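You operate a simulated robot arm through the tools that you are given. There is no shell and no other tool.

You run a simulated robot arm. Do the job below in one go: nothing can be reset, and whatever is moved stays where it is left.

TASK
Glue the middle patch of the block seat, set the corner block there, clamp it.
Fine: the brush goes back in its well. A coat counts when it lies all over at full strength: go over it till it gets no stronger.

The check looks at the end state, three seconds after you hand in, the way a careful person would. Anything else that was tipped, shoved, dropped, spilled or broken makes it a failure.

THE ROBOT
A 6-joint arm with a two-finger gripper, fixed in place. Base frame: the origin is on the floor under the middle of its stand, x ahead of it, y to its left, z up. Readings come in m, degrees, newtons and seconds.
It reaches about 1.298 m from its shoulder. Its first joint turns from -149.0 to 149.0 degrees. Payload 1.57 kg.
The TCP is the grasp point between the finger pads, 0.021 m short of the fingertips. In the tool frame z runs along the fingers and y along their closing line. The gripper opens to 0.07 m; its body begins 0.05 m behind the TCP.
Orientation is that of the tool frame in the base frame, as a unit quaternion [x, y, z, w]. With the fingers straight down and closing along the base's y, the tool's x points along the base's -x, its y along +y and its z along -z.

THE INTERFACE
- The arm moves only by the tool play_rows. Its arguments are lists of equal length, an entry for each row: "xyz": the shift along the tool's x, y, z in m, a list of three; "dr": the turn, a rotation vector about the tool's x, y, z in degrees, a list of three. In form: {"xyz": [[x, y, z], ...], "dr": [[wx, wy, wz], ...]}. A call has 1 to 20 rows; each row is the pose to reach, as a shift and turn from the pose commanded when the call began, along the tool's axes at that moment. "hand" is the opening, from 0 (shut) to 1 (fully open), set as the call begins (left out, the last holds). A row lasts 0.2 s, in which the tool goes at most 0.05 m and 8.6 degrees; a call with a longer step from one row to the next is refused whole, and so is a gripper value outside its range. Where a pose cannot be reached the arm comes as near as it can. A force on the tool above 40 N (or 10 N above the force at the start of the call, whichever is more), or a blocked arm, ends the call early, and 0.2 s more pass. The fingers move at their own pace (about 0.1037 m/s each) and stop on an object; they squeeze with about 30 N. The grip force told is the motor's: it shows also when the fingers shut on nothing. Time passes only in rows, and 0.2 s behind the last, so rows that repeat a pose let the fingers close. It gives the time, the measured TCP pose, the force on the tool (base axes), the opening and the grip force at its end, in the units of the frame above (readings bear some noise), with the torque about the TCP (base axes, N m) and any sound that the robot's microphone picked up.
- Cameras (640 x 400 px; columns grow to the right, rows downward): "scene" is fixed at [0.037, -0.5043, 1.591]; the picture's right is [0.73, -0.69, 0.00], its down [-0.39, -0.41, -0.83] and it looks along [0.57, 0.60, -0.56] (base axes); focal length 373 px, centre (320, 200). "wrist" rides on the gripper at [0.079, 0.004, -0.081] in the tool frame; the picture's right is [-0.05, 1.00, 0.00], its down [-0.67, -0.04, -0.75] and it looks along [-0.74, -0.04, 0.67] (tool axes); focal length 256 px, centre (320, 200).
- get_image(camera): a new picture of that camera. It takes no simulated time.
- raise_lower(by): slides the trunk up (or, below 0, down) by that many m; the arm rides with it, the base frame stays. It gives what a move gives, with no picture.
- probe_pixels(camera, pixels): for up to 12 pixels [column, row] of the newest picture of that camera ("zoom" is the newest enlarged one), the place [x, y, z] in the base frame of the surface seen there, good to about 0.002 m, but the place of the scene camera against the robot may be out by one fixed shift of up to 0.018 m in any direction. It takes no simulated time.
- inspect(camera, box): a new picture of the part [left, top, right, bottom] of that camera's present view, enlarged. It takes no simulated time.
- job_done(): hands the job in; it is judged then, once.

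Open the gripper and draw the arm clear of the work before you hand the job in, unless the task says otherwise.

The tools are called after "Emit:" as name(argument=value, ...) on one line, values as JSON. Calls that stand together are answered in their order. play_rows: Moves the arm, as the interface text tells. Its arguments: {"type":"object","properties":{"xyz":{"type":"array"},"dr":{"type":"array"},"hand":{"type":"number"}},"required":["xyz","dr"]} The other tools are called the same way: raise_lower (by) moves the trunk up or down; get_image (camera) takes a picture; probe_pixels (camera, pixels) gives the place of the surface under pixels of a picture; inspect (camera, box) takes an enlarged picture of a part of a camera's view; job_done () hands the job in.

At the start:

```text
time: 0.0
ee_pos: [0.3933, 0.4536, 1.1928]
tool_rot: [0.0, 1.0, 0.0, 0.0]
wrist_force: [-0.7, 0.4, -0.6]
ft_torque: [-0.01, -0.03, 0.02]
finger_gap: 0.0699
grip_force: 0.1
trunk travel left (down, up): [-0.873, 0.097]
```

scene: 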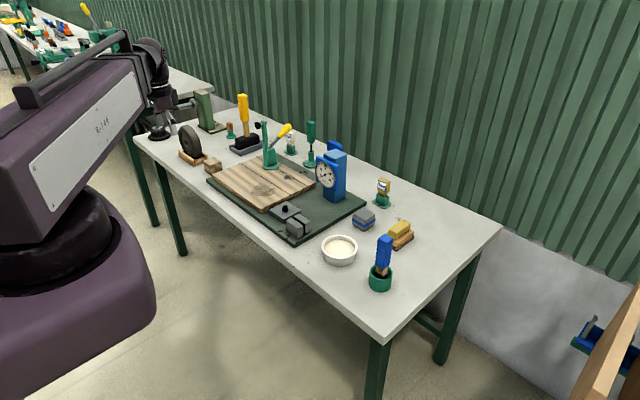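
wrist: 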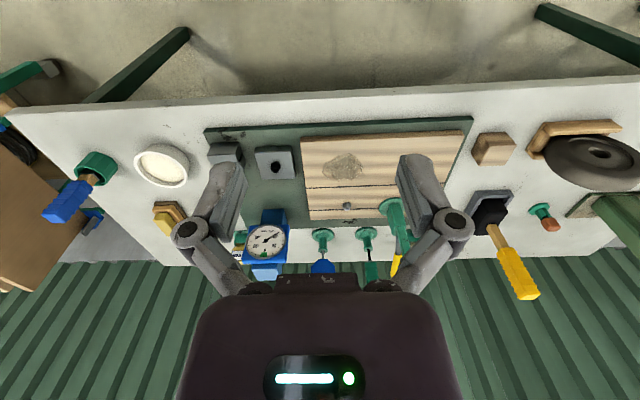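

I start by looking closely at the bench from the scene camera, centred around the board at (270,190) and the brush at (383,260).

Emit:
inspect(camera="scene", box=[200, 110, 360, 210])

Emit:
inspect(camera="scene", box=[270, 180, 430, 300])

Emit:
inspect(camera="wrist", box=[190, 110, 490, 290])

```text
4.00 times, centred on (280, 160) of scene
```

zoom: 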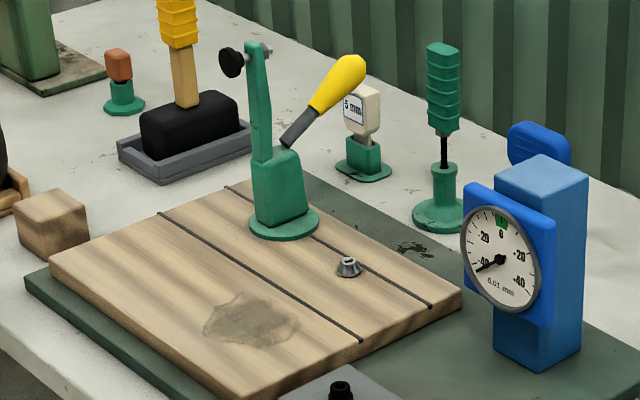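

```text
3.33 times, centred on (350, 240) of scene
```

zoom: 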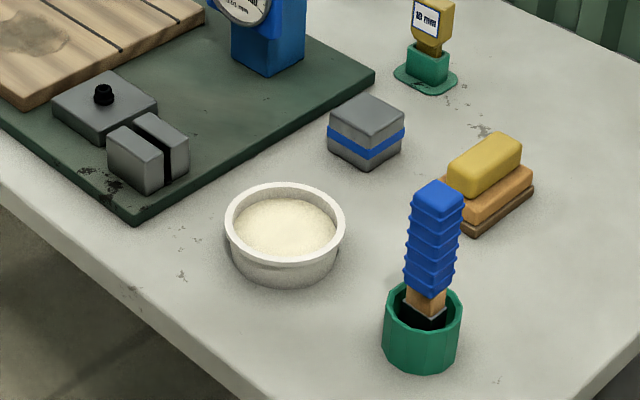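

```text
2.13 times, centred on (340, 200) of wrist
```

zoom: 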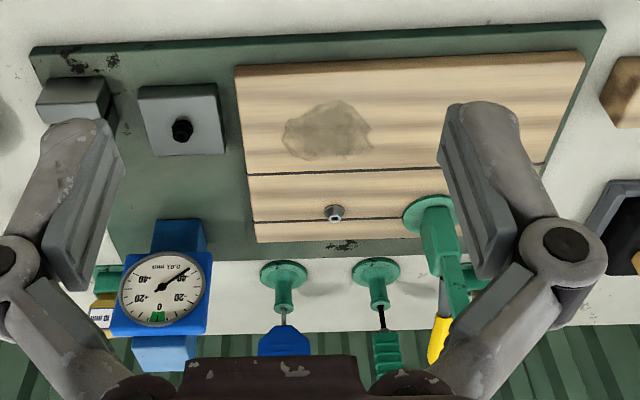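

The board with two dark lines sits at about (270,185) in the scene, the clamp at (268,150), a wooden cube at (213,167), the glue bowl at (340,250) and the brush at (383,262). I probe the wrist view for places.

Emit:
get_image(camera="wrist")

Emit:
get_image(camera="scene")

Emit:
probe_pixels(camera="wrist", pixels=[[302, 137], [463, 132], [310, 218], [345, 168], [275, 167], [225, 153], [162, 165], [95, 165], [65, 195], [490, 147], [365, 235], [347, 206]])

Emit:
probe_pixels(camera="scene", pixels=[[215, 173], [265, 209], [315, 185], [256, 157], [263, 191], [340, 250], [381, 275], [384, 245], [213, 163], [270, 165], [285, 130], [287, 177]])

```text
taken
```

wrist: 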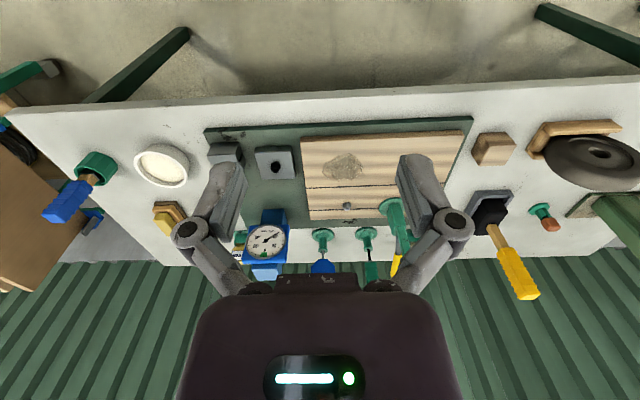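

```text
taken
```

scene: 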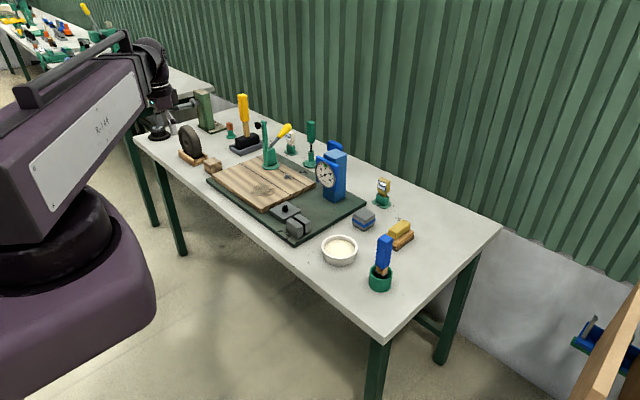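

```text
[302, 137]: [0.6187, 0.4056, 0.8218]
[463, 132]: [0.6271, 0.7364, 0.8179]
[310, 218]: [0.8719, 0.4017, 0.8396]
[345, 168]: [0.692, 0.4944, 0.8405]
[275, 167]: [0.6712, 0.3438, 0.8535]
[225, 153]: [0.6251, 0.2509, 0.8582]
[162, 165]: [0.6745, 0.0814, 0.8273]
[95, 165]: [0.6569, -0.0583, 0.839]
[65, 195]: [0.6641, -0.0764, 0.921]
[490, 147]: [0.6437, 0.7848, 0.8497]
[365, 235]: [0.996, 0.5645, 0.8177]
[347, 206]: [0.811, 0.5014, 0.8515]
```

```text
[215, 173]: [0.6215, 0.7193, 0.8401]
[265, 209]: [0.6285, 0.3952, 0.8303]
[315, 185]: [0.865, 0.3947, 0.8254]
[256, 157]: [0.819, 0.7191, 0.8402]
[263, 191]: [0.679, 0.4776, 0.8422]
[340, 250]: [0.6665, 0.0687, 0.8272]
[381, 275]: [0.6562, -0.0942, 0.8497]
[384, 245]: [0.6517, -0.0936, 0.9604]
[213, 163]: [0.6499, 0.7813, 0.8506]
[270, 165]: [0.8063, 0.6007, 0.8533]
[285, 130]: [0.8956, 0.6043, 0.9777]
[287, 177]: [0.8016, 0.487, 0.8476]
```

The wrist view shows the board with two dark lines and a stain at about (345,168). I move the camera nearer over the front of the board to read the seat and the clamp.

Emit:
play_rows(xyz=[[-0.022, 0.014, 0.026], [-0.044, 0.028, 0.052], [-0.066, 0.042, 0.078], [-0.088, 0.056, 0.104], [-0.11, 0.07, 0.13], [-0.132, 0.084, 0.156], [-0.15, 0.096, 0.18]], dr=[[0, 0, 0], [0, 0, 0], [0, 0, 0], [0, 0, 0], [0, 0, 0], [0, 0, 0], [0, 0, 0]])

Emit:
get_image(camera="wrist")

Emit:
get_image(camera="scene")

```text
time: 1.6
ee_pos: [0.5338, 0.5454, 1.1924]
tool_rot: [0.001, 1.0, 0.0, 0.0]
wrist_force: [0.2, -0.6, -0.1]
ft_torque: [-0.01, -0.01, -0.02]
finger_gap: 0.0698
grip_force: 0.0
out of reach, approached as far as the arm can: row 1, 2, 3, 4, 5, 6, 7
trunk travel left (down, up): [-0.873, 0.097]
```

```text
taken
```

wrist: 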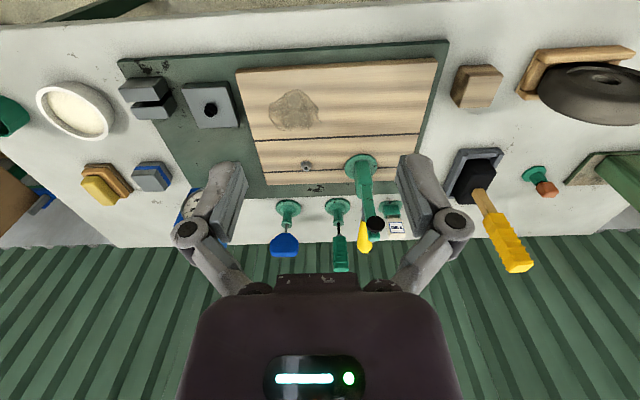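

```text
taken
```

scene: 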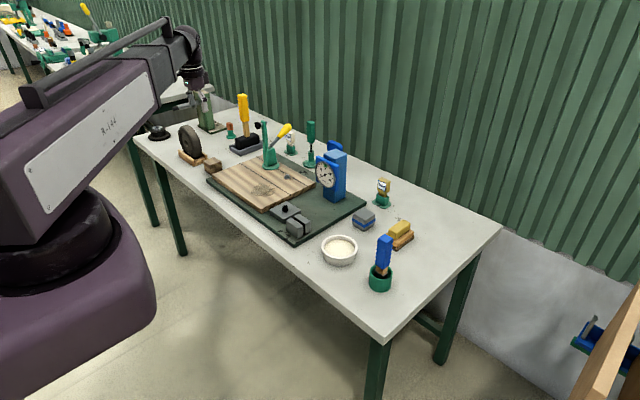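

The arm cannot come lower than z≈1.19 at this trunk height, so I lower the trunk by 0.2 m; the TCP at (0.53,0.55) stays well above the board (z 0.84).

Emit:
raise_lower(by=-0.2)

Emit:
get_image(camera="wrist")

Emit:
get_image(camera="scene")

```text
time: 3.8
ee_pos: [0.5333, 0.5467, 0.9915]
tool_rot: [0.001, 1.0, 0.0, 0.001]
wrist_force: [0.5, -0.4, -0.4]
ft_torque: [-0.01, 0.03, -0.03]
finger_gap: 0.07
grip_force: 0.1
trunk travel left (down, up): [-0.673, 0.297]
```

```text
taken
```

wrist: 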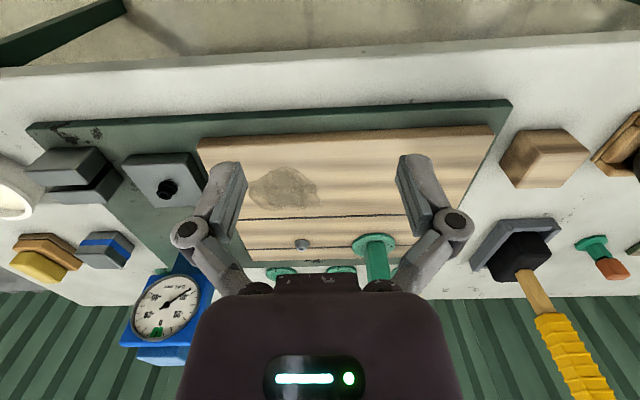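

```text
taken
```

scene: 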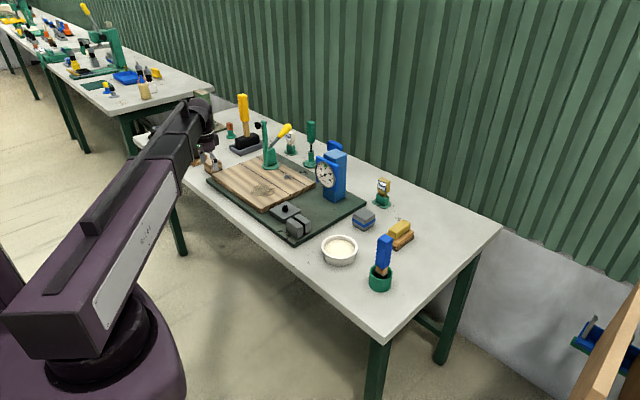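

The lowering is clear. I enlarge the board, clamp, and grey fixture parts to read the seat markings.

Emit:
inspect(camera="wrist", box=[190, 110, 510, 290])

Emit:
inspect(camera="wrist", box=[0, 90, 240, 290])

Emit:
inspect(camera="scene", box=[225, 110, 325, 180])

Emit:
inspect(camera="scene", box=[205, 155, 325, 240])

```text
2.00 times, centred on (350, 200) of wrist
```

zoom: 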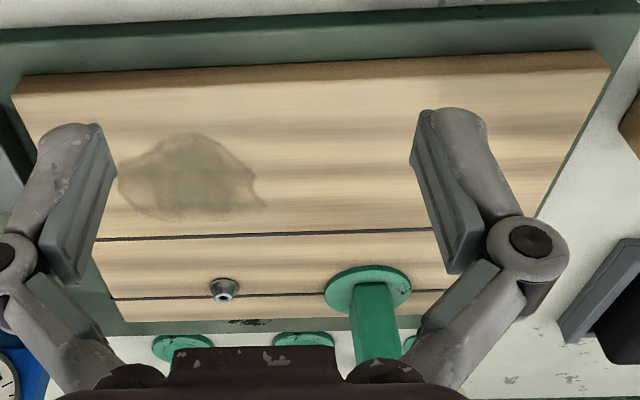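

```text
2.00 times, centred on (120, 190) of wrist
```

zoom: 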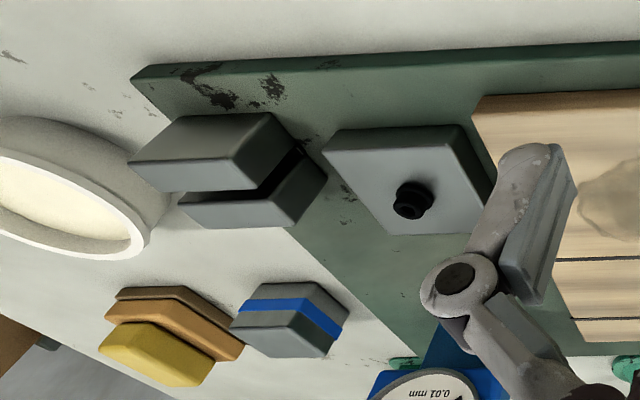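

```text
5.71 times, centred on (275, 145) of scene
```

zoom: 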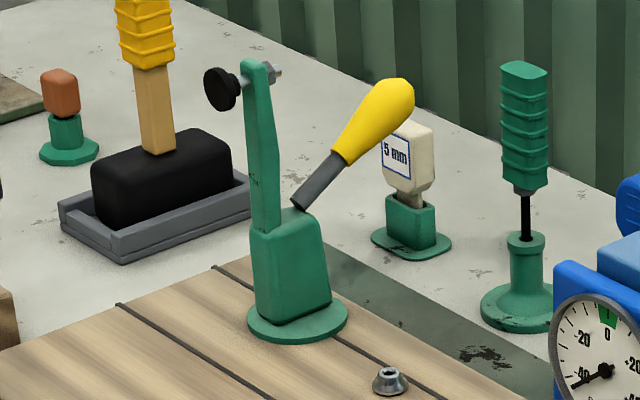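

```text
4.71 times, centred on (265, 198) of scene
```

zoom: 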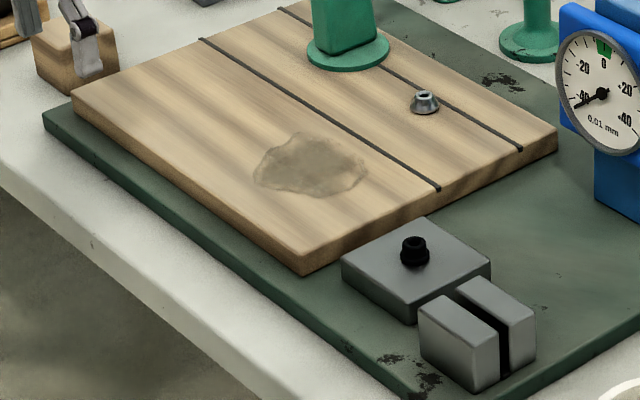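

I zoom hard on the board's regions to look for faint seat marks and on the cube and clamp.

Emit:
inspect(camera="scene", box=[225, 155, 289, 195])

Emit:
inspect(camera="scene", box=[250, 165, 322, 210])

Emit:
inspect(camera="wrist", box=[240, 120, 410, 226])

Emit:
inspect(camera="wrist", box=[400, 100, 600, 225])

```text
10.00 times, centred on (257, 175) of scene
```

zoom: 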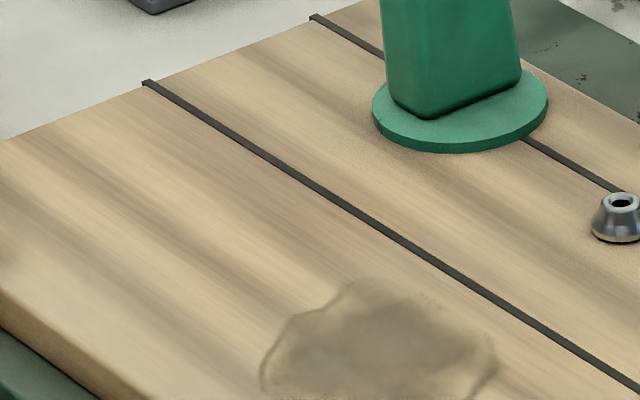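

```text
8.89 times, centred on (286, 188) of scene
```

zoom: 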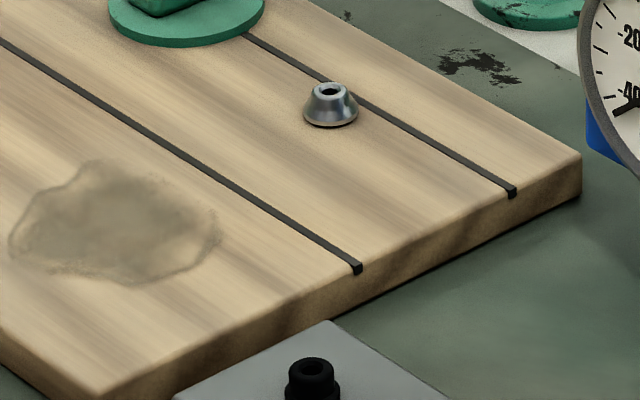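

```text
3.76 times, centred on (325, 173) of wrist
```

zoom: 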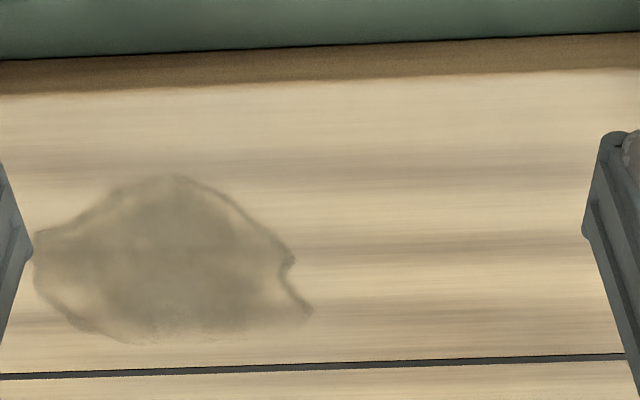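

```text
3.20 times, centred on (500, 162) of wrist
```

zoom: 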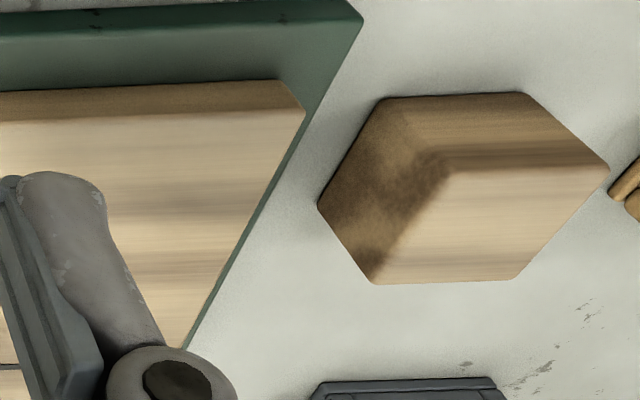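

The board surface shows only two lines and a stain. I check the other places: the wooden thing at the right edge (600,350) and the rest of the bench, in case the seat is elsewhere.

Emit:
inspect(camera="scene", box=[540, 270, 640, 400])

Emit:
inspect(camera="scene", box=[0, 0, 220, 120])

Emit:
inspect(camera="scene", box=[140, 80, 280, 180])

Emit:
inspect(camera="scene", box=[340, 200, 430, 300])

```text
3.08 times, centred on (590, 335) of scene
```

zoom: 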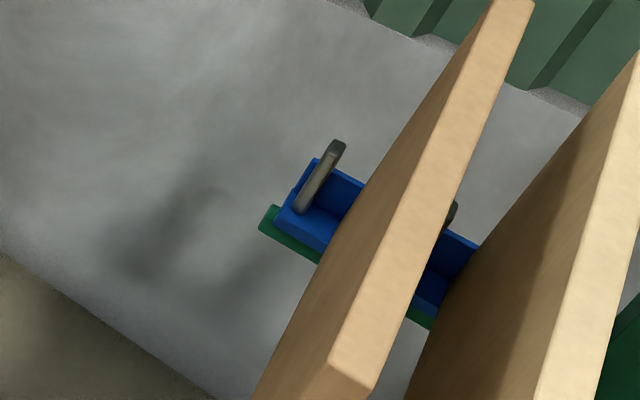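

```text
2.91 times, centred on (110, 60) of scene
```

zoom: 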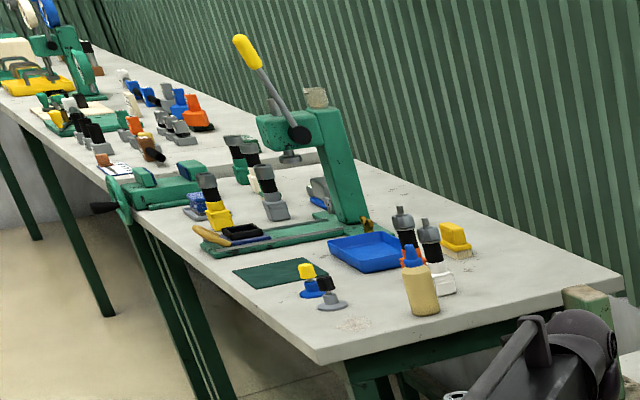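

```text
4.00 times, centred on (210, 130) of scene
```

zoom: 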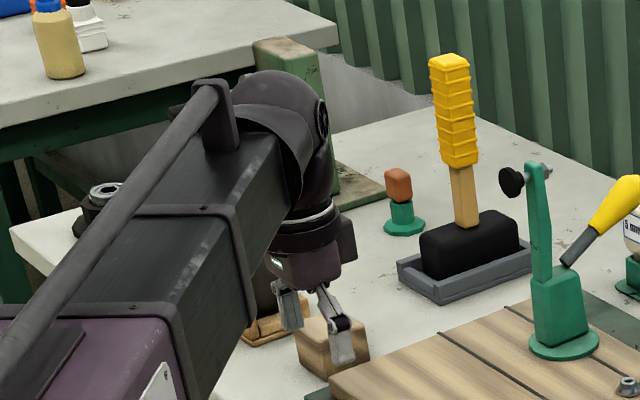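

```text
4.00 times, centred on (385, 250) of scene
```

zoom: 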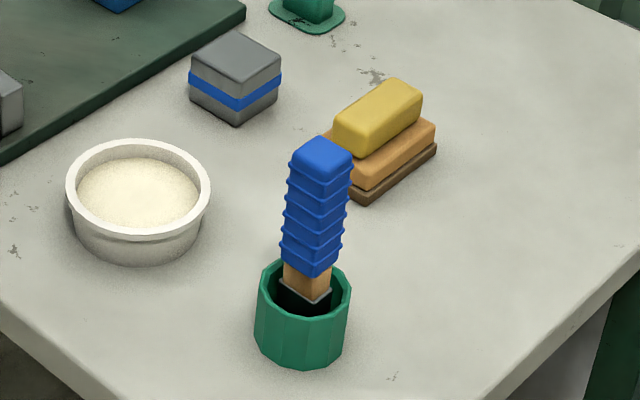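

I now probe exact places of the board lines, stain, clamp base, cube and nut in the wrist view, since the wrist camera has no fixed shift.

Emit:
get_image(camera="wrist")

Emit:
probe_pixels(camera="wrist", pixels=[[200, 147], [491, 135], [300, 218], [395, 215], [320, 246], [250, 249], [251, 190], [318, 200], [285, 168], [285, 207], [302, 242], [375, 240]])

Emit:
probe_pixels(camera="wrist", pixels=[[525, 132], [566, 132], [590, 154], [560, 186], [520, 187], [501, 160], [540, 165], [165, 188], [130, 165], [201, 175], [65, 165], [95, 190]])

```text
taken
```

wrist: 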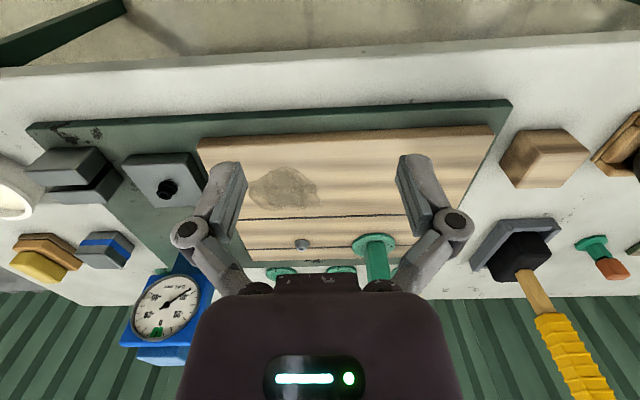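

```text
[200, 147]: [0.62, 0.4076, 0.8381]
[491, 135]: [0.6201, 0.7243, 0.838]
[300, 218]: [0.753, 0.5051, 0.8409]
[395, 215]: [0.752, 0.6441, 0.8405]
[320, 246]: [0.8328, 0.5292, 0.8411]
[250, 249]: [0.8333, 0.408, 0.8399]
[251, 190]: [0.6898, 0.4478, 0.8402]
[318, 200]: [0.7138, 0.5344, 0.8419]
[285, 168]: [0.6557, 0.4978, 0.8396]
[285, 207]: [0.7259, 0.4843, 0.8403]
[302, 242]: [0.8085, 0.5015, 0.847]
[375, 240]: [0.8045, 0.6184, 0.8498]
```

```text
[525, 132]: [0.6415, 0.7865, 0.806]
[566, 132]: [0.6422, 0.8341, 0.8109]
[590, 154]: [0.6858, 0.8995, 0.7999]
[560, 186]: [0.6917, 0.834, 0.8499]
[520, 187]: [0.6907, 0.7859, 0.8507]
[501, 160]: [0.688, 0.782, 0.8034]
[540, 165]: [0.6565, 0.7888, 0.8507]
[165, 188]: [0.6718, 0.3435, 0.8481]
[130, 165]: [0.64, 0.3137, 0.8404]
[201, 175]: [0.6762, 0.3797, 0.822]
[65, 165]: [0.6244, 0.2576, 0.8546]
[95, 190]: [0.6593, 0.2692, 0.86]
```

I probe the clamp in an enlarged scene view to get its plane, pivot height and arm length.

Emit:
inspect(camera="scene", box=[235, 110, 315, 175])

Emit:
probe_pixels(camera="zoom", pixels=[[260, 90], [265, 150], [267, 210], [285, 285], [312, 285], [222, 85], [212, 70], [300, 325], [275, 75], [330, 165], [400, 95], [370, 120]])

```text
6.15 times, centred on (275, 142) of scene
```

zoom: 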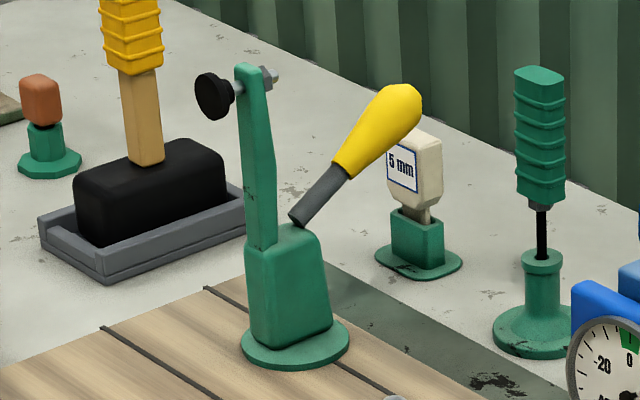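

```text
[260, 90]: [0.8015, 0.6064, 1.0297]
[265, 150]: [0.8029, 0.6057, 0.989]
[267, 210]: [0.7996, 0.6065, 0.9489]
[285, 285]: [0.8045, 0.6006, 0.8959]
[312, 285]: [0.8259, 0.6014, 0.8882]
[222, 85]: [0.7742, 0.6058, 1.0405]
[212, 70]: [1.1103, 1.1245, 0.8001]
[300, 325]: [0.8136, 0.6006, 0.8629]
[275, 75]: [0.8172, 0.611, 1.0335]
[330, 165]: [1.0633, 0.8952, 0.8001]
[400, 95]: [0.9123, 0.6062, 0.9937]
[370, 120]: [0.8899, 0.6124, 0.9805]
```

The clamp swings in the x–z plane: arm up at x≈0.80, y≈0.605 (scene), pad on the -x side at z≈1.04, so it comes down on the front strip. I tilt the camera to look straight down on the board to search for seat outlines.

Emit:
play_rows(xyz=[[-0.01, 0.0, -0.022], [-0.02, 0.0, -0.044], [-0.03, 0.0, -0.066], [-0.04, 0.0, -0.088], [-0.05, 0.0, -0.11], [-0.06, 0.0, -0.13]], dr=[[0, 8, 0], [0, 16, 0], [0, 24, 0], [0, 32, 0], [0, 40, 0], [0, 48, 0]])

Emit:
get_image(camera="wrist")

Emit:
get_image(camera="scene")

```text
time: 5.2
ee_pos: [0.557, 0.5906, 1.0408]
tool_rot: [0.022, 0.931, 0.048, -0.361]
wrist_force: [0.5, 0.2, 0.6]
ft_torque: [-0.01, 0.02, -0.01]
finger_gap: 0.0702
grip_force: 0.0
out of reach, approached as far as the arm can: row 1, 2, 3, 4, 5, 6
trunk travel left (down, up): [-0.673, 0.297]
```

```text
taken
```

wrist: 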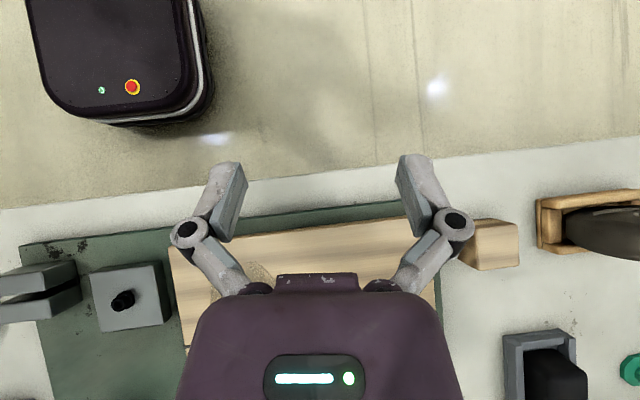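

```text
taken
```

scene: 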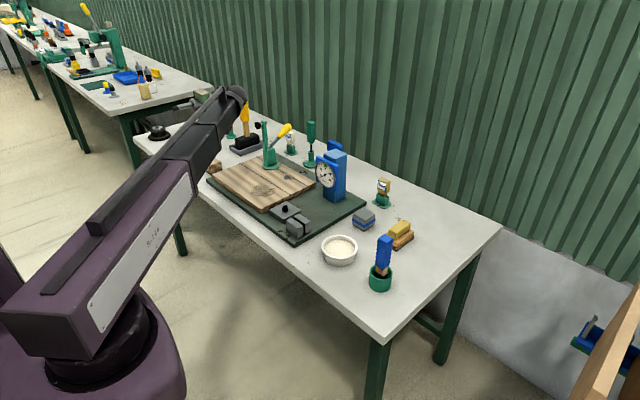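

The gripper hides the board in that attitude and the arm hit its limit, so I turn back to fingers straight down.

Emit:
play_rows(xyz=[[0, 0, 0], [0, 0, 0], [0, 0, 0], [0, 0, 0], [0, 0, 0], [0, 0, 0], [0, 0, 0]], dr=[[0, -8, 0], [0, -16, 0], [0, -24, 0], [0, -32, 0], [0, -40, 0], [0, -48, 0], [0, -48, 0]])

Emit:
get_image(camera="wrist")

```text
time: 6.8
ee_pos: [0.5539, 0.5887, 0.9932]
tool_rot: [0.04, 0.997, 0.036, 0.051]
wrist_force: [0.8, 0.0, -0.4]
ft_torque: [-0.02, -0.01, 0.02]
finger_gap: 0.0701
grip_force: 0.1
out of reach, approached as far as the arm can: row 1, 2, 3, 4, 5, 6, 7
trunk travel left (down, up): [-0.673, 0.297]
```

```text
taken
```

wrist: 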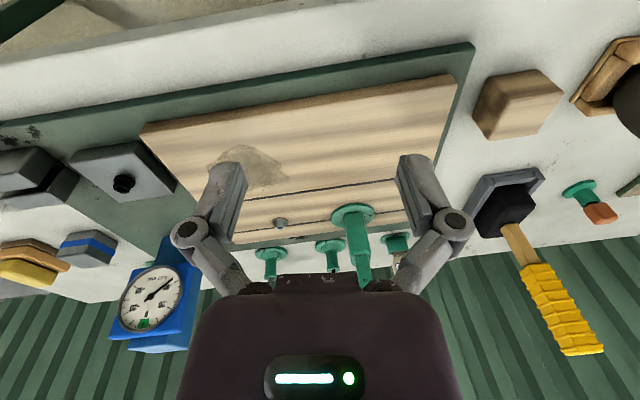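

The commanded pose follows the achieved one, and z≈0.99 is the floor for this trunk height. I straighten the tool and rise 0.15 m before lowering the trunk again.

Emit:
play_rows(xyz=[[0, 0, -0.04], [0, 0, -0.08], [0, 0, -0.12], [0, 0, -0.15]], dr=[[1.38, 1.95, -1.53], [2.75, 3.9, -3.05], [4.13, 5.84, -4.58], [4.13, 5.84, -4.58]])

Emit:
raise_lower(by=-0.2)

Emit:
get_image(camera="wrist")

Emit:
get_image(camera="scene")

```text
time: 7.8
ee_pos: [0.5438, 0.5832, 0.9919]
tool_rot: [-0.001, 1.0, 0.0, -0.001]
wrist_force: [-0.4, 0.0, -0.4]
ft_torque: [0.01, -0.01, -0.01]
finger_gap: 0.0703
grip_force: 0.1
out of reach, approached as far as the arm can: row 1, 2, 3, 4
trunk travel left (down, up): [-0.673, 0.297]
```

```text
time: 9.6
ee_pos: [0.5431, 0.5846, 0.8063]
tool_rot: [-0.001, 1.0, -0.001, -0.001]
wrist_force: [-7.8, -0.8, -1.9]
ft_torque: [0.1, 0.07, -0.39]
finger_gap: 0.0702
grip_force: 0.1
trunk travel left (down, up): [-0.488, 0.482]
stopped: the force on the tool passed its limit at 111 N (the readings are from after the stop); the commanded pose is now the measured one
```

```text
taken
```

wrist: 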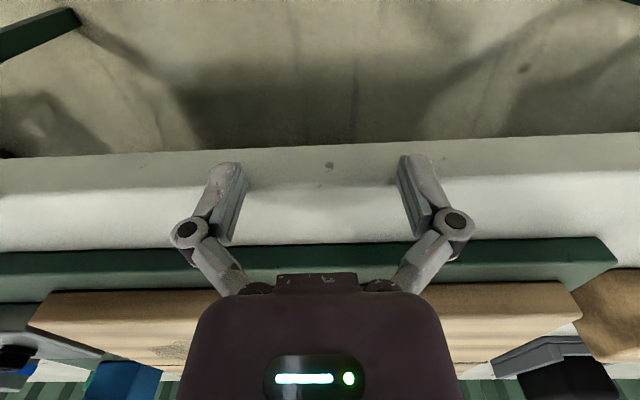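

```text
taken
```

scene: 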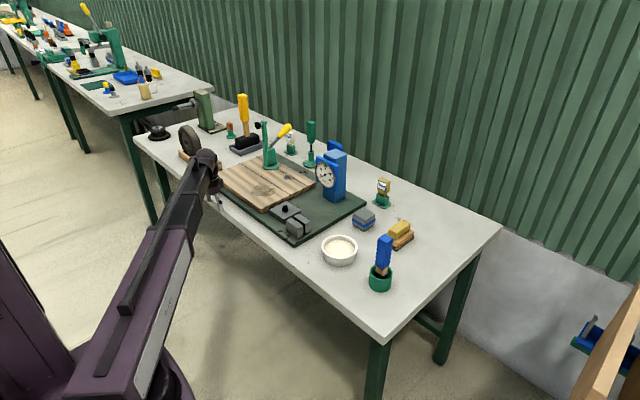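

My upward move had been refused by reach and I had lowered the trunk without waiting for that reading; the tool touched the bench front edge (111 N) and stopped. I raise the trunk 0.12 m straight back up to get clear, then check that nothing shifted.

Emit:
raise_lower(by=0.12)

```text
time: 11.1
ee_pos: [0.5444, 0.5843, 0.9257]
tool_rot: [-0.002, 1.0, 0.0, 0.001]
wrist_force: [0.1, -0.4, -0.5]
ft_torque: [-0.01, 0.0, 0.03]
finger_gap: 0.07
grip_force: 0.1
trunk travel left (down, up): [-0.608, 0.362]
```

Emit:
get_image(camera="wrist")

Emit:
inspect(camera="scene", box=[130, 80, 450, 300])

```text
taken
```

wrist: 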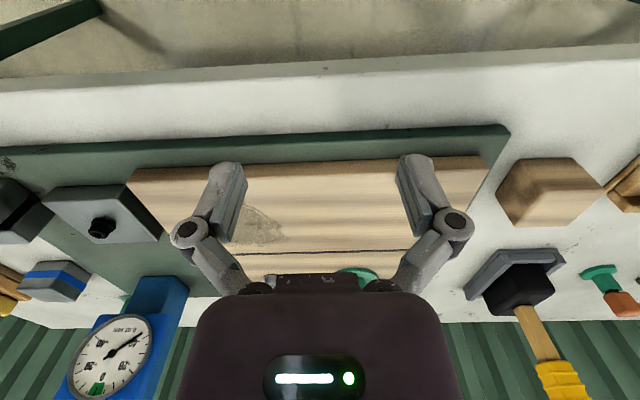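

```text
1.82 times, centred on (290, 190) of scene
```

zoom: 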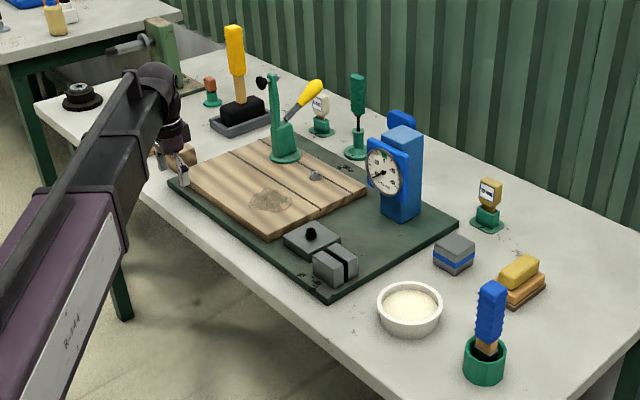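

Nothing on the bench appears shifted. I test the arm's vertical freedom with a small upward move on its own.

Emit:
play_rows(xyz=[[0, 0, -0.04], [0, 0, -0.08]], dr=[[0, 0, 0], [0, 0, 0]])

```text
time: 11.7
ee_pos: [0.5439, 0.585, 0.9271]
tool_rot: [-0.002, 1.0, 0.0, 0.0]
wrist_force: [-0.5, 0.2, -0.5]
ft_torque: [-0.02, -0.01, 0.01]
finger_gap: 0.07
grip_force: 0.0
out of reach, approached as far as the arm can: row 1, 2
trunk travel left (down, up): [-0.608, 0.362]
```

Tool-down height follows the trunk exactly (z+0.265≈1.19), so vertical motion comes only from the trunk. I raise the trunk by 0.1 m for a better look first.

Emit:
raise_lower(by=0.12)

```text
time: 13.2
ee_pos: [0.5448, 0.5853, 1.0464]
tool_rot: [-0.001, 1.0, -0.001, 0.0]
wrist_force: [-0.3, 0.2, 0.2]
ft_torque: [0.01, 0.03, 0.01]
finger_gap: 0.0702
grip_force: 0.0
trunk travel left (down, up): [-0.728, 0.242]
```

Now I slide 0.1 m back in -x and to y≈0.48 so that the region in front of the clamp falls clear of the fingers in the wrist view.

Emit:
play_rows(xyz=[[0.0, -0.04, 0], [0.0, -0.08, 0], [0.0, -0.12, 0]], dr=[[0, 0, 0], [0, 0, 0], [0, 0, 0]], hand=0)

Emit:
get_image(camera="wrist")

Emit:
inspect(camera="wrist", box=[190, 90, 510, 290])

```text
time: 14.0
ee_pos: [0.5446, 0.4635, 1.0464]
tool_rot: [-0.001, 1.0, 0.0, 0.0]
wrist_force: [-0.7, 0.3, -0.2]
ft_torque: [0.0, 0.01, 0.0]
finger_gap: 0.0
grip_force: 28.5
trunk travel left (down, up): [-0.728, 0.242]
```

```text
taken
```

wrist: 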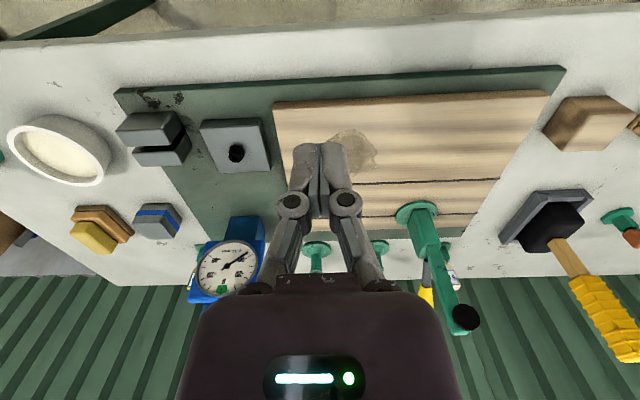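

```text
2.00 times, centred on (350, 190) of wrist
```

zoom: 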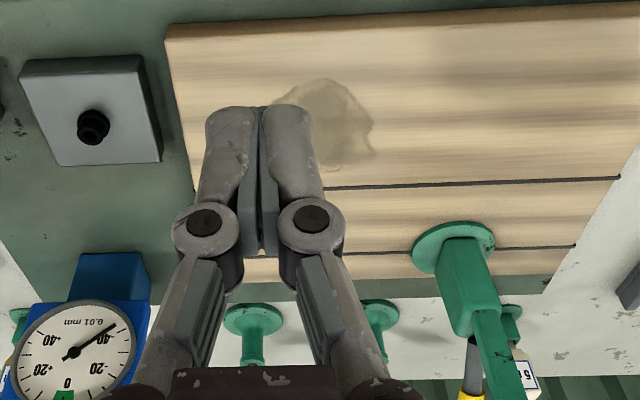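

The area in front of the clamp looks bare at this zoom; I enlarge it far more to look for any faint outline, and likewise the grey parts and the grey/blue block.

Emit:
inspect(camera="wrist", box=[400, 90, 528, 170])

Emit:
inspect(camera="wrist", box=[270, 90, 414, 180])

Emit:
inspect(camera="wrist", box=[110, 85, 290, 200])

Emit:
inspect(camera="wrist", box=[0, 100, 200, 270])

Emit:
inspect(camera="wrist", box=[380, 170, 500, 340])

```text
5.00 times, centred on (464, 130) of wrist
```

zoom: 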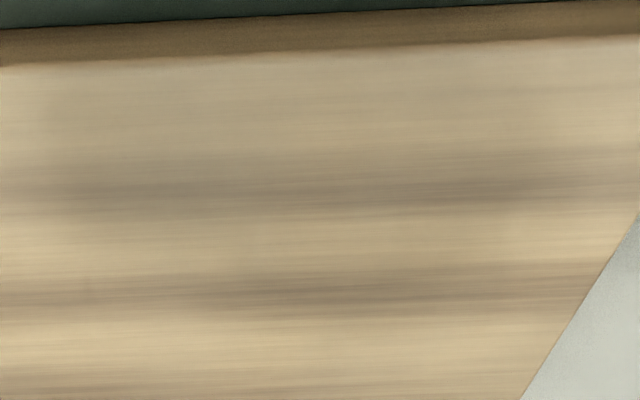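

```text
4.44 times, centred on (342, 135) of wrist
```

zoom: 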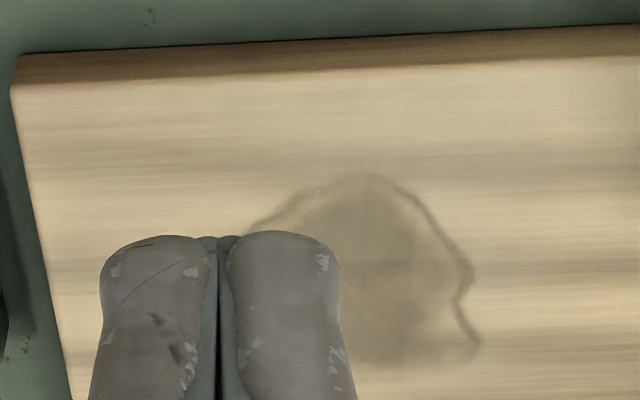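

```text
3.48 times, centred on (200, 142) of wrist
```

zoom: 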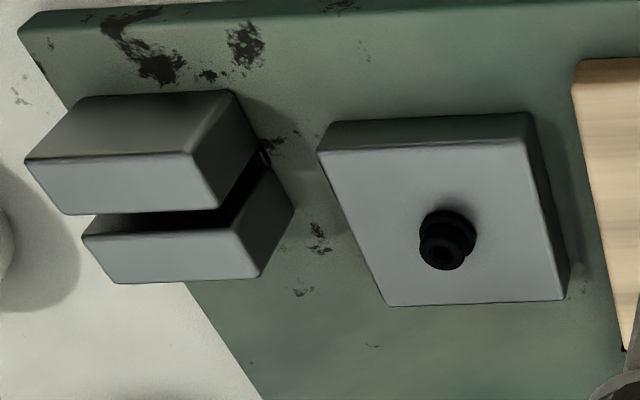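

```text
2.35 times, centred on (100, 185) of wrist
```

zoom: 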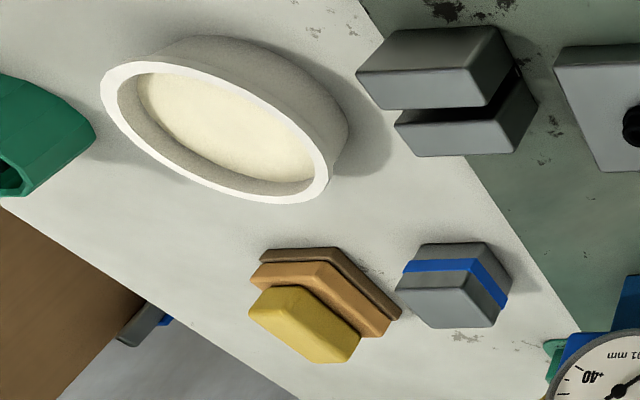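

```text
2.35 times, centred on (440, 255) of wrist
```

zoom: 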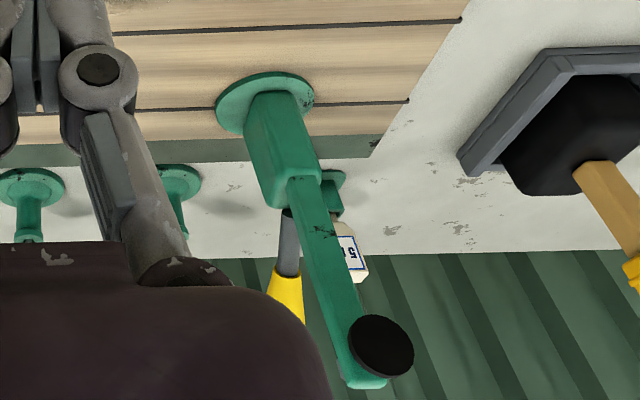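

Only bare grain shows in front of the clamp so far; the bowl holds cream glue. I bring the camera closer: first a sideways move to (0.60, 0.54), then I will lower the trunk.

Emit:
play_rows(xyz=[[-0.028, 0.038, 0], [-0.055, 0.077, 0]], dr=[[0, 0, 0], [0, 0, 0]])

```text
time: 14.6
ee_pos: [0.5999, 0.5433, 1.0457]
tool_rot: [-0.001, 1.0, -0.001, 0.001]
wrist_force: [0.3, -0.3, -1.2]
ft_torque: [-0.02, -0.01, 0.01]
finger_gap: 0.0001
grip_force: 28.4
trunk travel left (down, up): [-0.728, 0.242]
```

The move was exact; lowering 0.11 m puts the fingertips at about z 0.915, still 0.075 m above the board.

Emit:
raise_lower(by=-0.11)

Emit:
get_image(camera="wrist")

Emit:
inspect(camera="wrist", box=[340, 60, 640, 250])

Emit:
get_image(camera="scene")

```text
time: 16.0
ee_pos: [0.5985, 0.5421, 0.937]
tool_rot: [-0.001, 1.0, 0.001, 0.001]
wrist_force: [-0.2, 0.1, 1.3]
ft_torque: [0.0, 0.0, 0.01]
finger_gap: 0.0001
grip_force: 28.9
trunk travel left (down, up): [-0.618, 0.352]
```

```text
taken
```

wrist: 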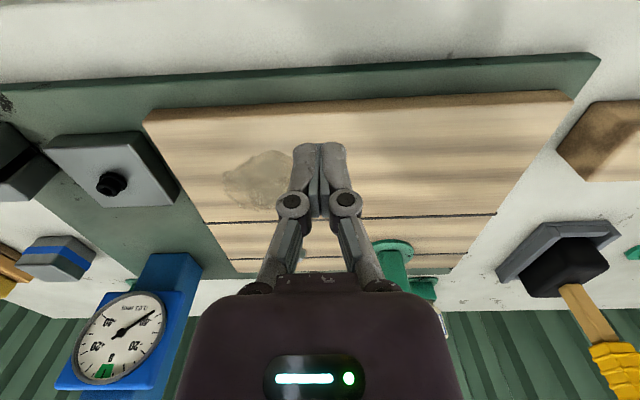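

```text
2.11 times, centred on (490, 155) of wrist
```

zoom: 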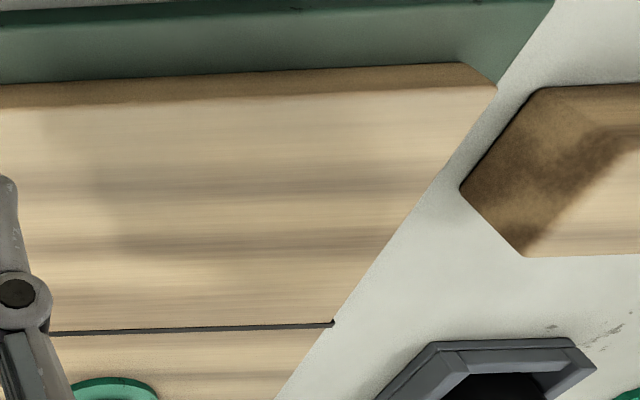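

```text
taken
```

scene: 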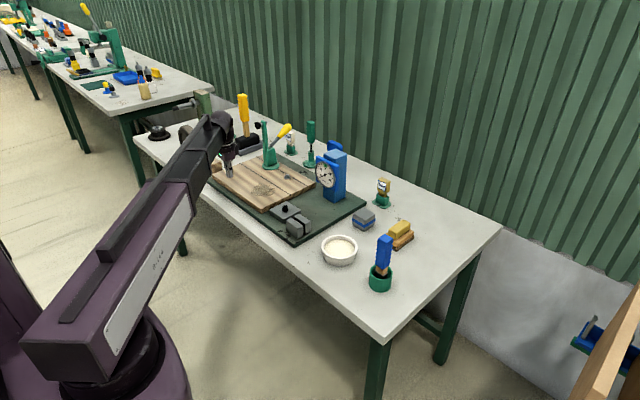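

No seat marks near the clamp besides the two lines and the stain. I look at the objects at the bench's far-left end, around (205,110) and (160,130) in the scene view, in case another clamp or seat stands there.

Emit:
inspect(camera="scene", box=[130, 80, 230, 160])

Emit:
inspect(camera="scene", box=[280, 110, 400, 220])

Emit:
inspect(camera="wrist", box=[130, 90, 310, 290])

```text
5.00 times, centred on (180, 120) of scene
```

zoom: 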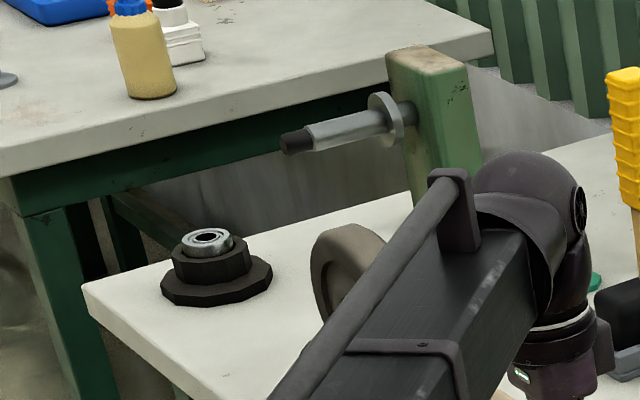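

```text
3.64 times, centred on (340, 165) of scene
```

zoom: 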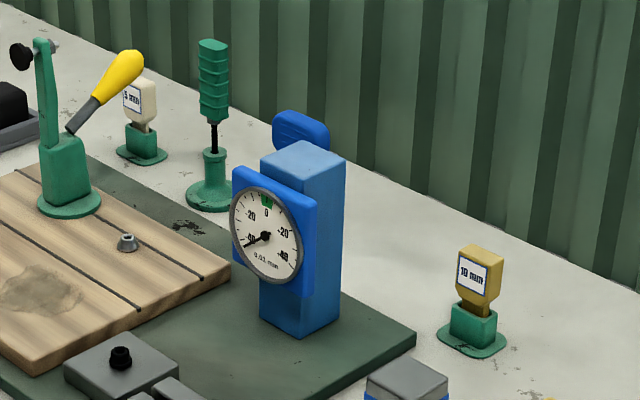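

```text
2.00 times, centred on (220, 190) of wrist
```

zoom: 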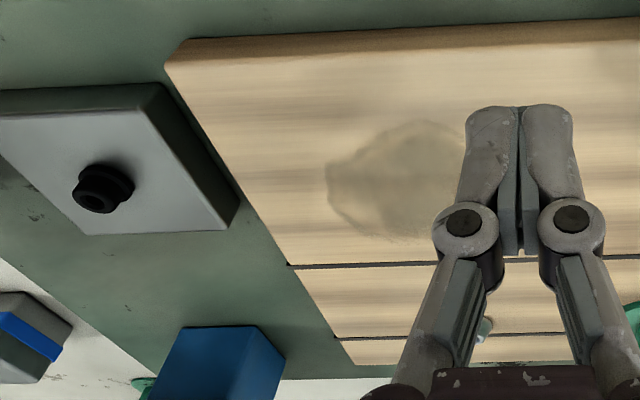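

I check how high the forearm rides above the TCP, to know its clearance over the clamp top (z≈1.045) and gauge when I work low.

Emit:
get_image(camera="scene")

Emit:
probe_pixels(camera="scene", pixels=[[205, 165], [195, 200], [150, 290], [228, 120], [235, 135], [230, 150], [110, 320], [60, 330], [335, 150], [328, 172], [243, 98], [310, 125]])

```text
taken
```

scene: 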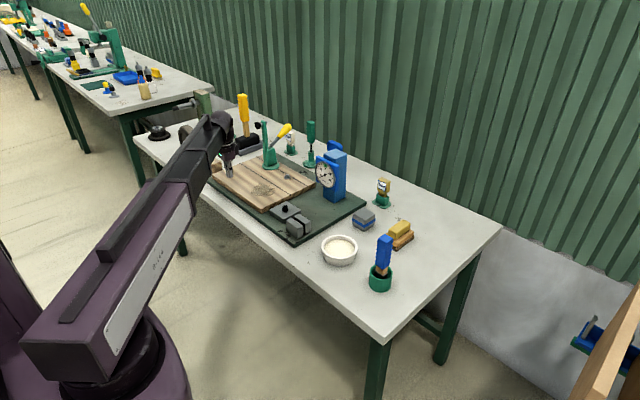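

```text
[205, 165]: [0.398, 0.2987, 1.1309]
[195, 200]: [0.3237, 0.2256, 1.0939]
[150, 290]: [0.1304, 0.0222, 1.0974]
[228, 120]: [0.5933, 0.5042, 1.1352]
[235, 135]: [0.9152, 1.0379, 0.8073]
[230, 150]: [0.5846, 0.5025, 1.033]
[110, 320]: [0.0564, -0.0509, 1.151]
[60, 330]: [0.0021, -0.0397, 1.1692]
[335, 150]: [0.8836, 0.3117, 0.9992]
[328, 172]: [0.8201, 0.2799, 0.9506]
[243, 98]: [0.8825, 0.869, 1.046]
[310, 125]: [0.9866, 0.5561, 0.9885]
```

The arm is a turret with a telescoping boom whose underside rides about 0.11 m above the TCP. I raise the trunk by 0.13 m before travelling to the brush.

Emit:
raise_lower(by=0.13)

```text
time: 17.6
ee_pos: [0.5989, 0.5422, 1.0679]
tool_rot: [-0.001, 1.0, 0.0, 0.001]
wrist_force: [0.5, -0.3, 0.0]
ft_torque: [0.0, 0.0, 0.03]
finger_gap: 0.0001
grip_force: 28.8
trunk travel left (down, up): [-0.748, 0.222]
```

At z 1.068 everything near x≈0.6 is lower; I travel along -y to (0.60, -0.03) with the gripper opening, to view the brush and bowl.

Emit:
play_rows(xyz=[[0, -0.044, 0], [0, -0.088, 0], [0, -0.132, 0], [0, -0.176, 0], [0, -0.22, 0], [0, -0.264, 0], [0, -0.308, 0], [0, -0.352, 0], [0, -0.396, 0], [0, -0.44, 0], [0, -0.484, 0], [0, -0.528, 0], [0, -0.572, 0]], dr=[[0, 0, 0], [0, 0, 0], [0, 0, 0], [0, 0, 0], [0, 0, 0], [0, 0, 0], [0, 0, 0], [0, 0, 0], [0, 0, 0], [0, 0, 0], [0, 0, 0], [0, 0, 0], [0, 0, 0]], hand=1)

Emit:
get_image(camera="wrist")

Emit:
get_image(camera="scene")

```text
time: 20.4
ee_pos: [0.6003, -0.0292, 1.0665]
tool_rot: [-0.001, 1.0, 0.0, 0.001]
wrist_force: [0.1, 0.6, -1.0]
ft_torque: [0.02, -0.02, -0.01]
finger_gap: 0.0696
grip_force: 0.2
trunk travel left (down, up): [-0.748, 0.222]
```

```text
taken
```

wrist: 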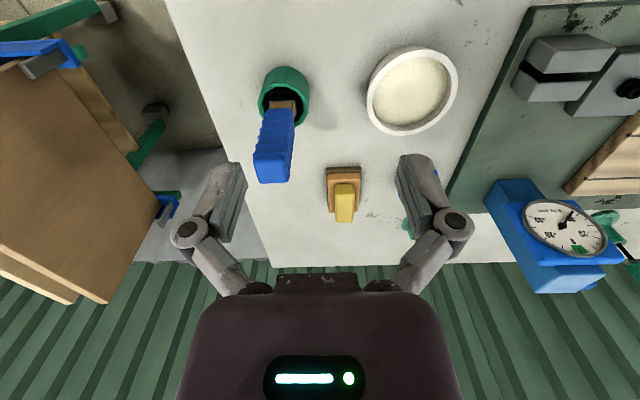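

```text
taken
```

scene: 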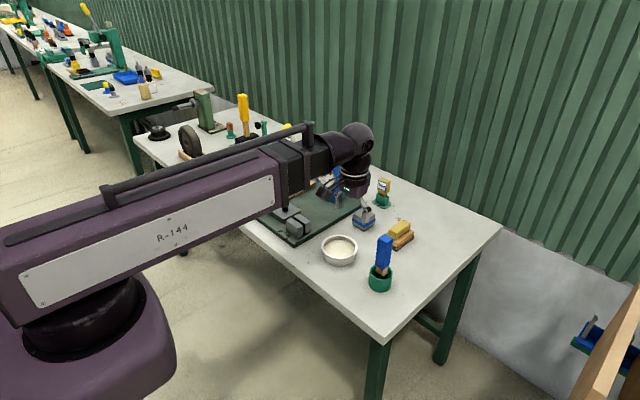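

The brush stands in its well near (280,130) and the bowl at (410,90). I zoom and probe for the handle's centre, faces and top, and the bowl's rim and glue level.

Emit:
inspect(camera="wrist", box=[230, 50, 340, 200])

Emit:
probe_pixels(camera="wrist", pixels=[[257, 155], [288, 157], [258, 181], [288, 181], [272, 168], [284, 103], [262, 112], [268, 110], [284, 68], [308, 98], [282, 125], [293, 112]])

Emit:
probe_pixels(camera="wrist", pixels=[[370, 92], [456, 88], [405, 48], [410, 134], [410, 90], [385, 95], [435, 88], [408, 62], [408, 118], [335, 175], [345, 200], [300, 60]])

```text
2.67 times, centred on (285, 125) of wrist
```

zoom: 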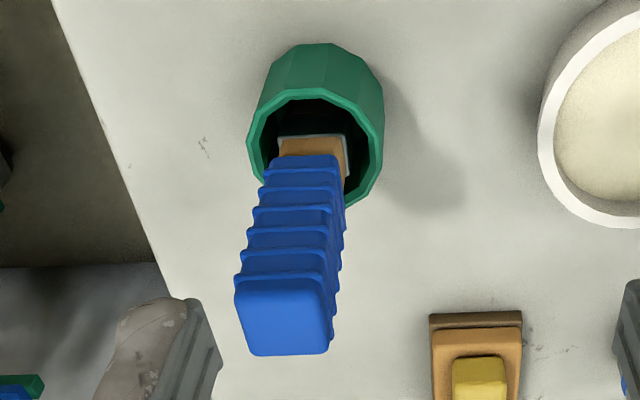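

```text
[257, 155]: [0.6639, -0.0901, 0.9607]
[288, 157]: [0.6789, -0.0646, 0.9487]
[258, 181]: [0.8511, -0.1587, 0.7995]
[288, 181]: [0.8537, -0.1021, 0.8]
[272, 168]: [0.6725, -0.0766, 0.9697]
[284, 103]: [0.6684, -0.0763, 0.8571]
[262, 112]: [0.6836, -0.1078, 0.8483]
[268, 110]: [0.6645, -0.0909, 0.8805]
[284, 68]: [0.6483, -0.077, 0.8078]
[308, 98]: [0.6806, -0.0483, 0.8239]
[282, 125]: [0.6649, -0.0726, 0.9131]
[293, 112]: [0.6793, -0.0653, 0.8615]
```

```text
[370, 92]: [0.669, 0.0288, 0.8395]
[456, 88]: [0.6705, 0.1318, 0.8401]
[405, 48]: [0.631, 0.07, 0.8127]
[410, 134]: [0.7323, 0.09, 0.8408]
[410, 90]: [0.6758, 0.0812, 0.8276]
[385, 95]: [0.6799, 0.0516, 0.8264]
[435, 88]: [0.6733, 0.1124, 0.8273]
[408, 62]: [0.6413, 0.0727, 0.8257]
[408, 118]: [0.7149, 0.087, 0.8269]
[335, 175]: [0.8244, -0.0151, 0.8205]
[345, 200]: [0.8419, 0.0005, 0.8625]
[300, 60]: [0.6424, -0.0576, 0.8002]
```

The handle's top is at z≈0.970, centred near (0.675, -0.077), about 0.026 m wide and square to the axes. I move over it at this height.

Emit:
play_rows(xyz=[[-0.038, -0.024, 0], [-0.0755, -0.0478, 0], [-0.0755, -0.0478, 0]], dr=[[0, 0, 0], [0, 0, 0], [0, 0, 0]], hand=1)

Emit:
get_image(camera="wrist")

```text
time: 21.2
ee_pos: [0.6746, -0.0758, 1.0664]
tool_rot: [-0.002, 1.0, 0.0, 0.001]
wrist_force: [-0.7, 0.0, 0.2]
ft_torque: [-0.02, -0.03, -0.01]
finger_gap: 0.0699
grip_force: 0.1
trunk travel left (down, up): [-0.748, 0.222]
```

```text
taken
```

wrist: 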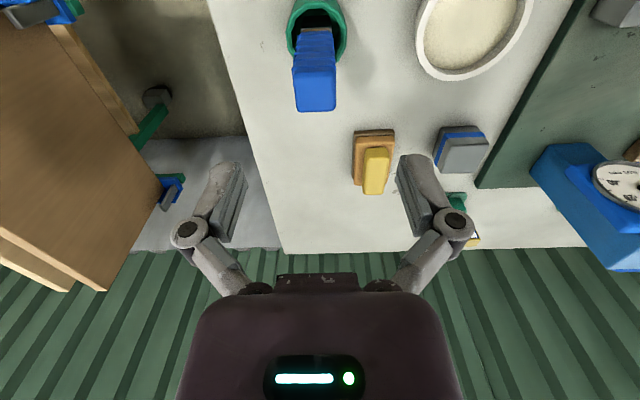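

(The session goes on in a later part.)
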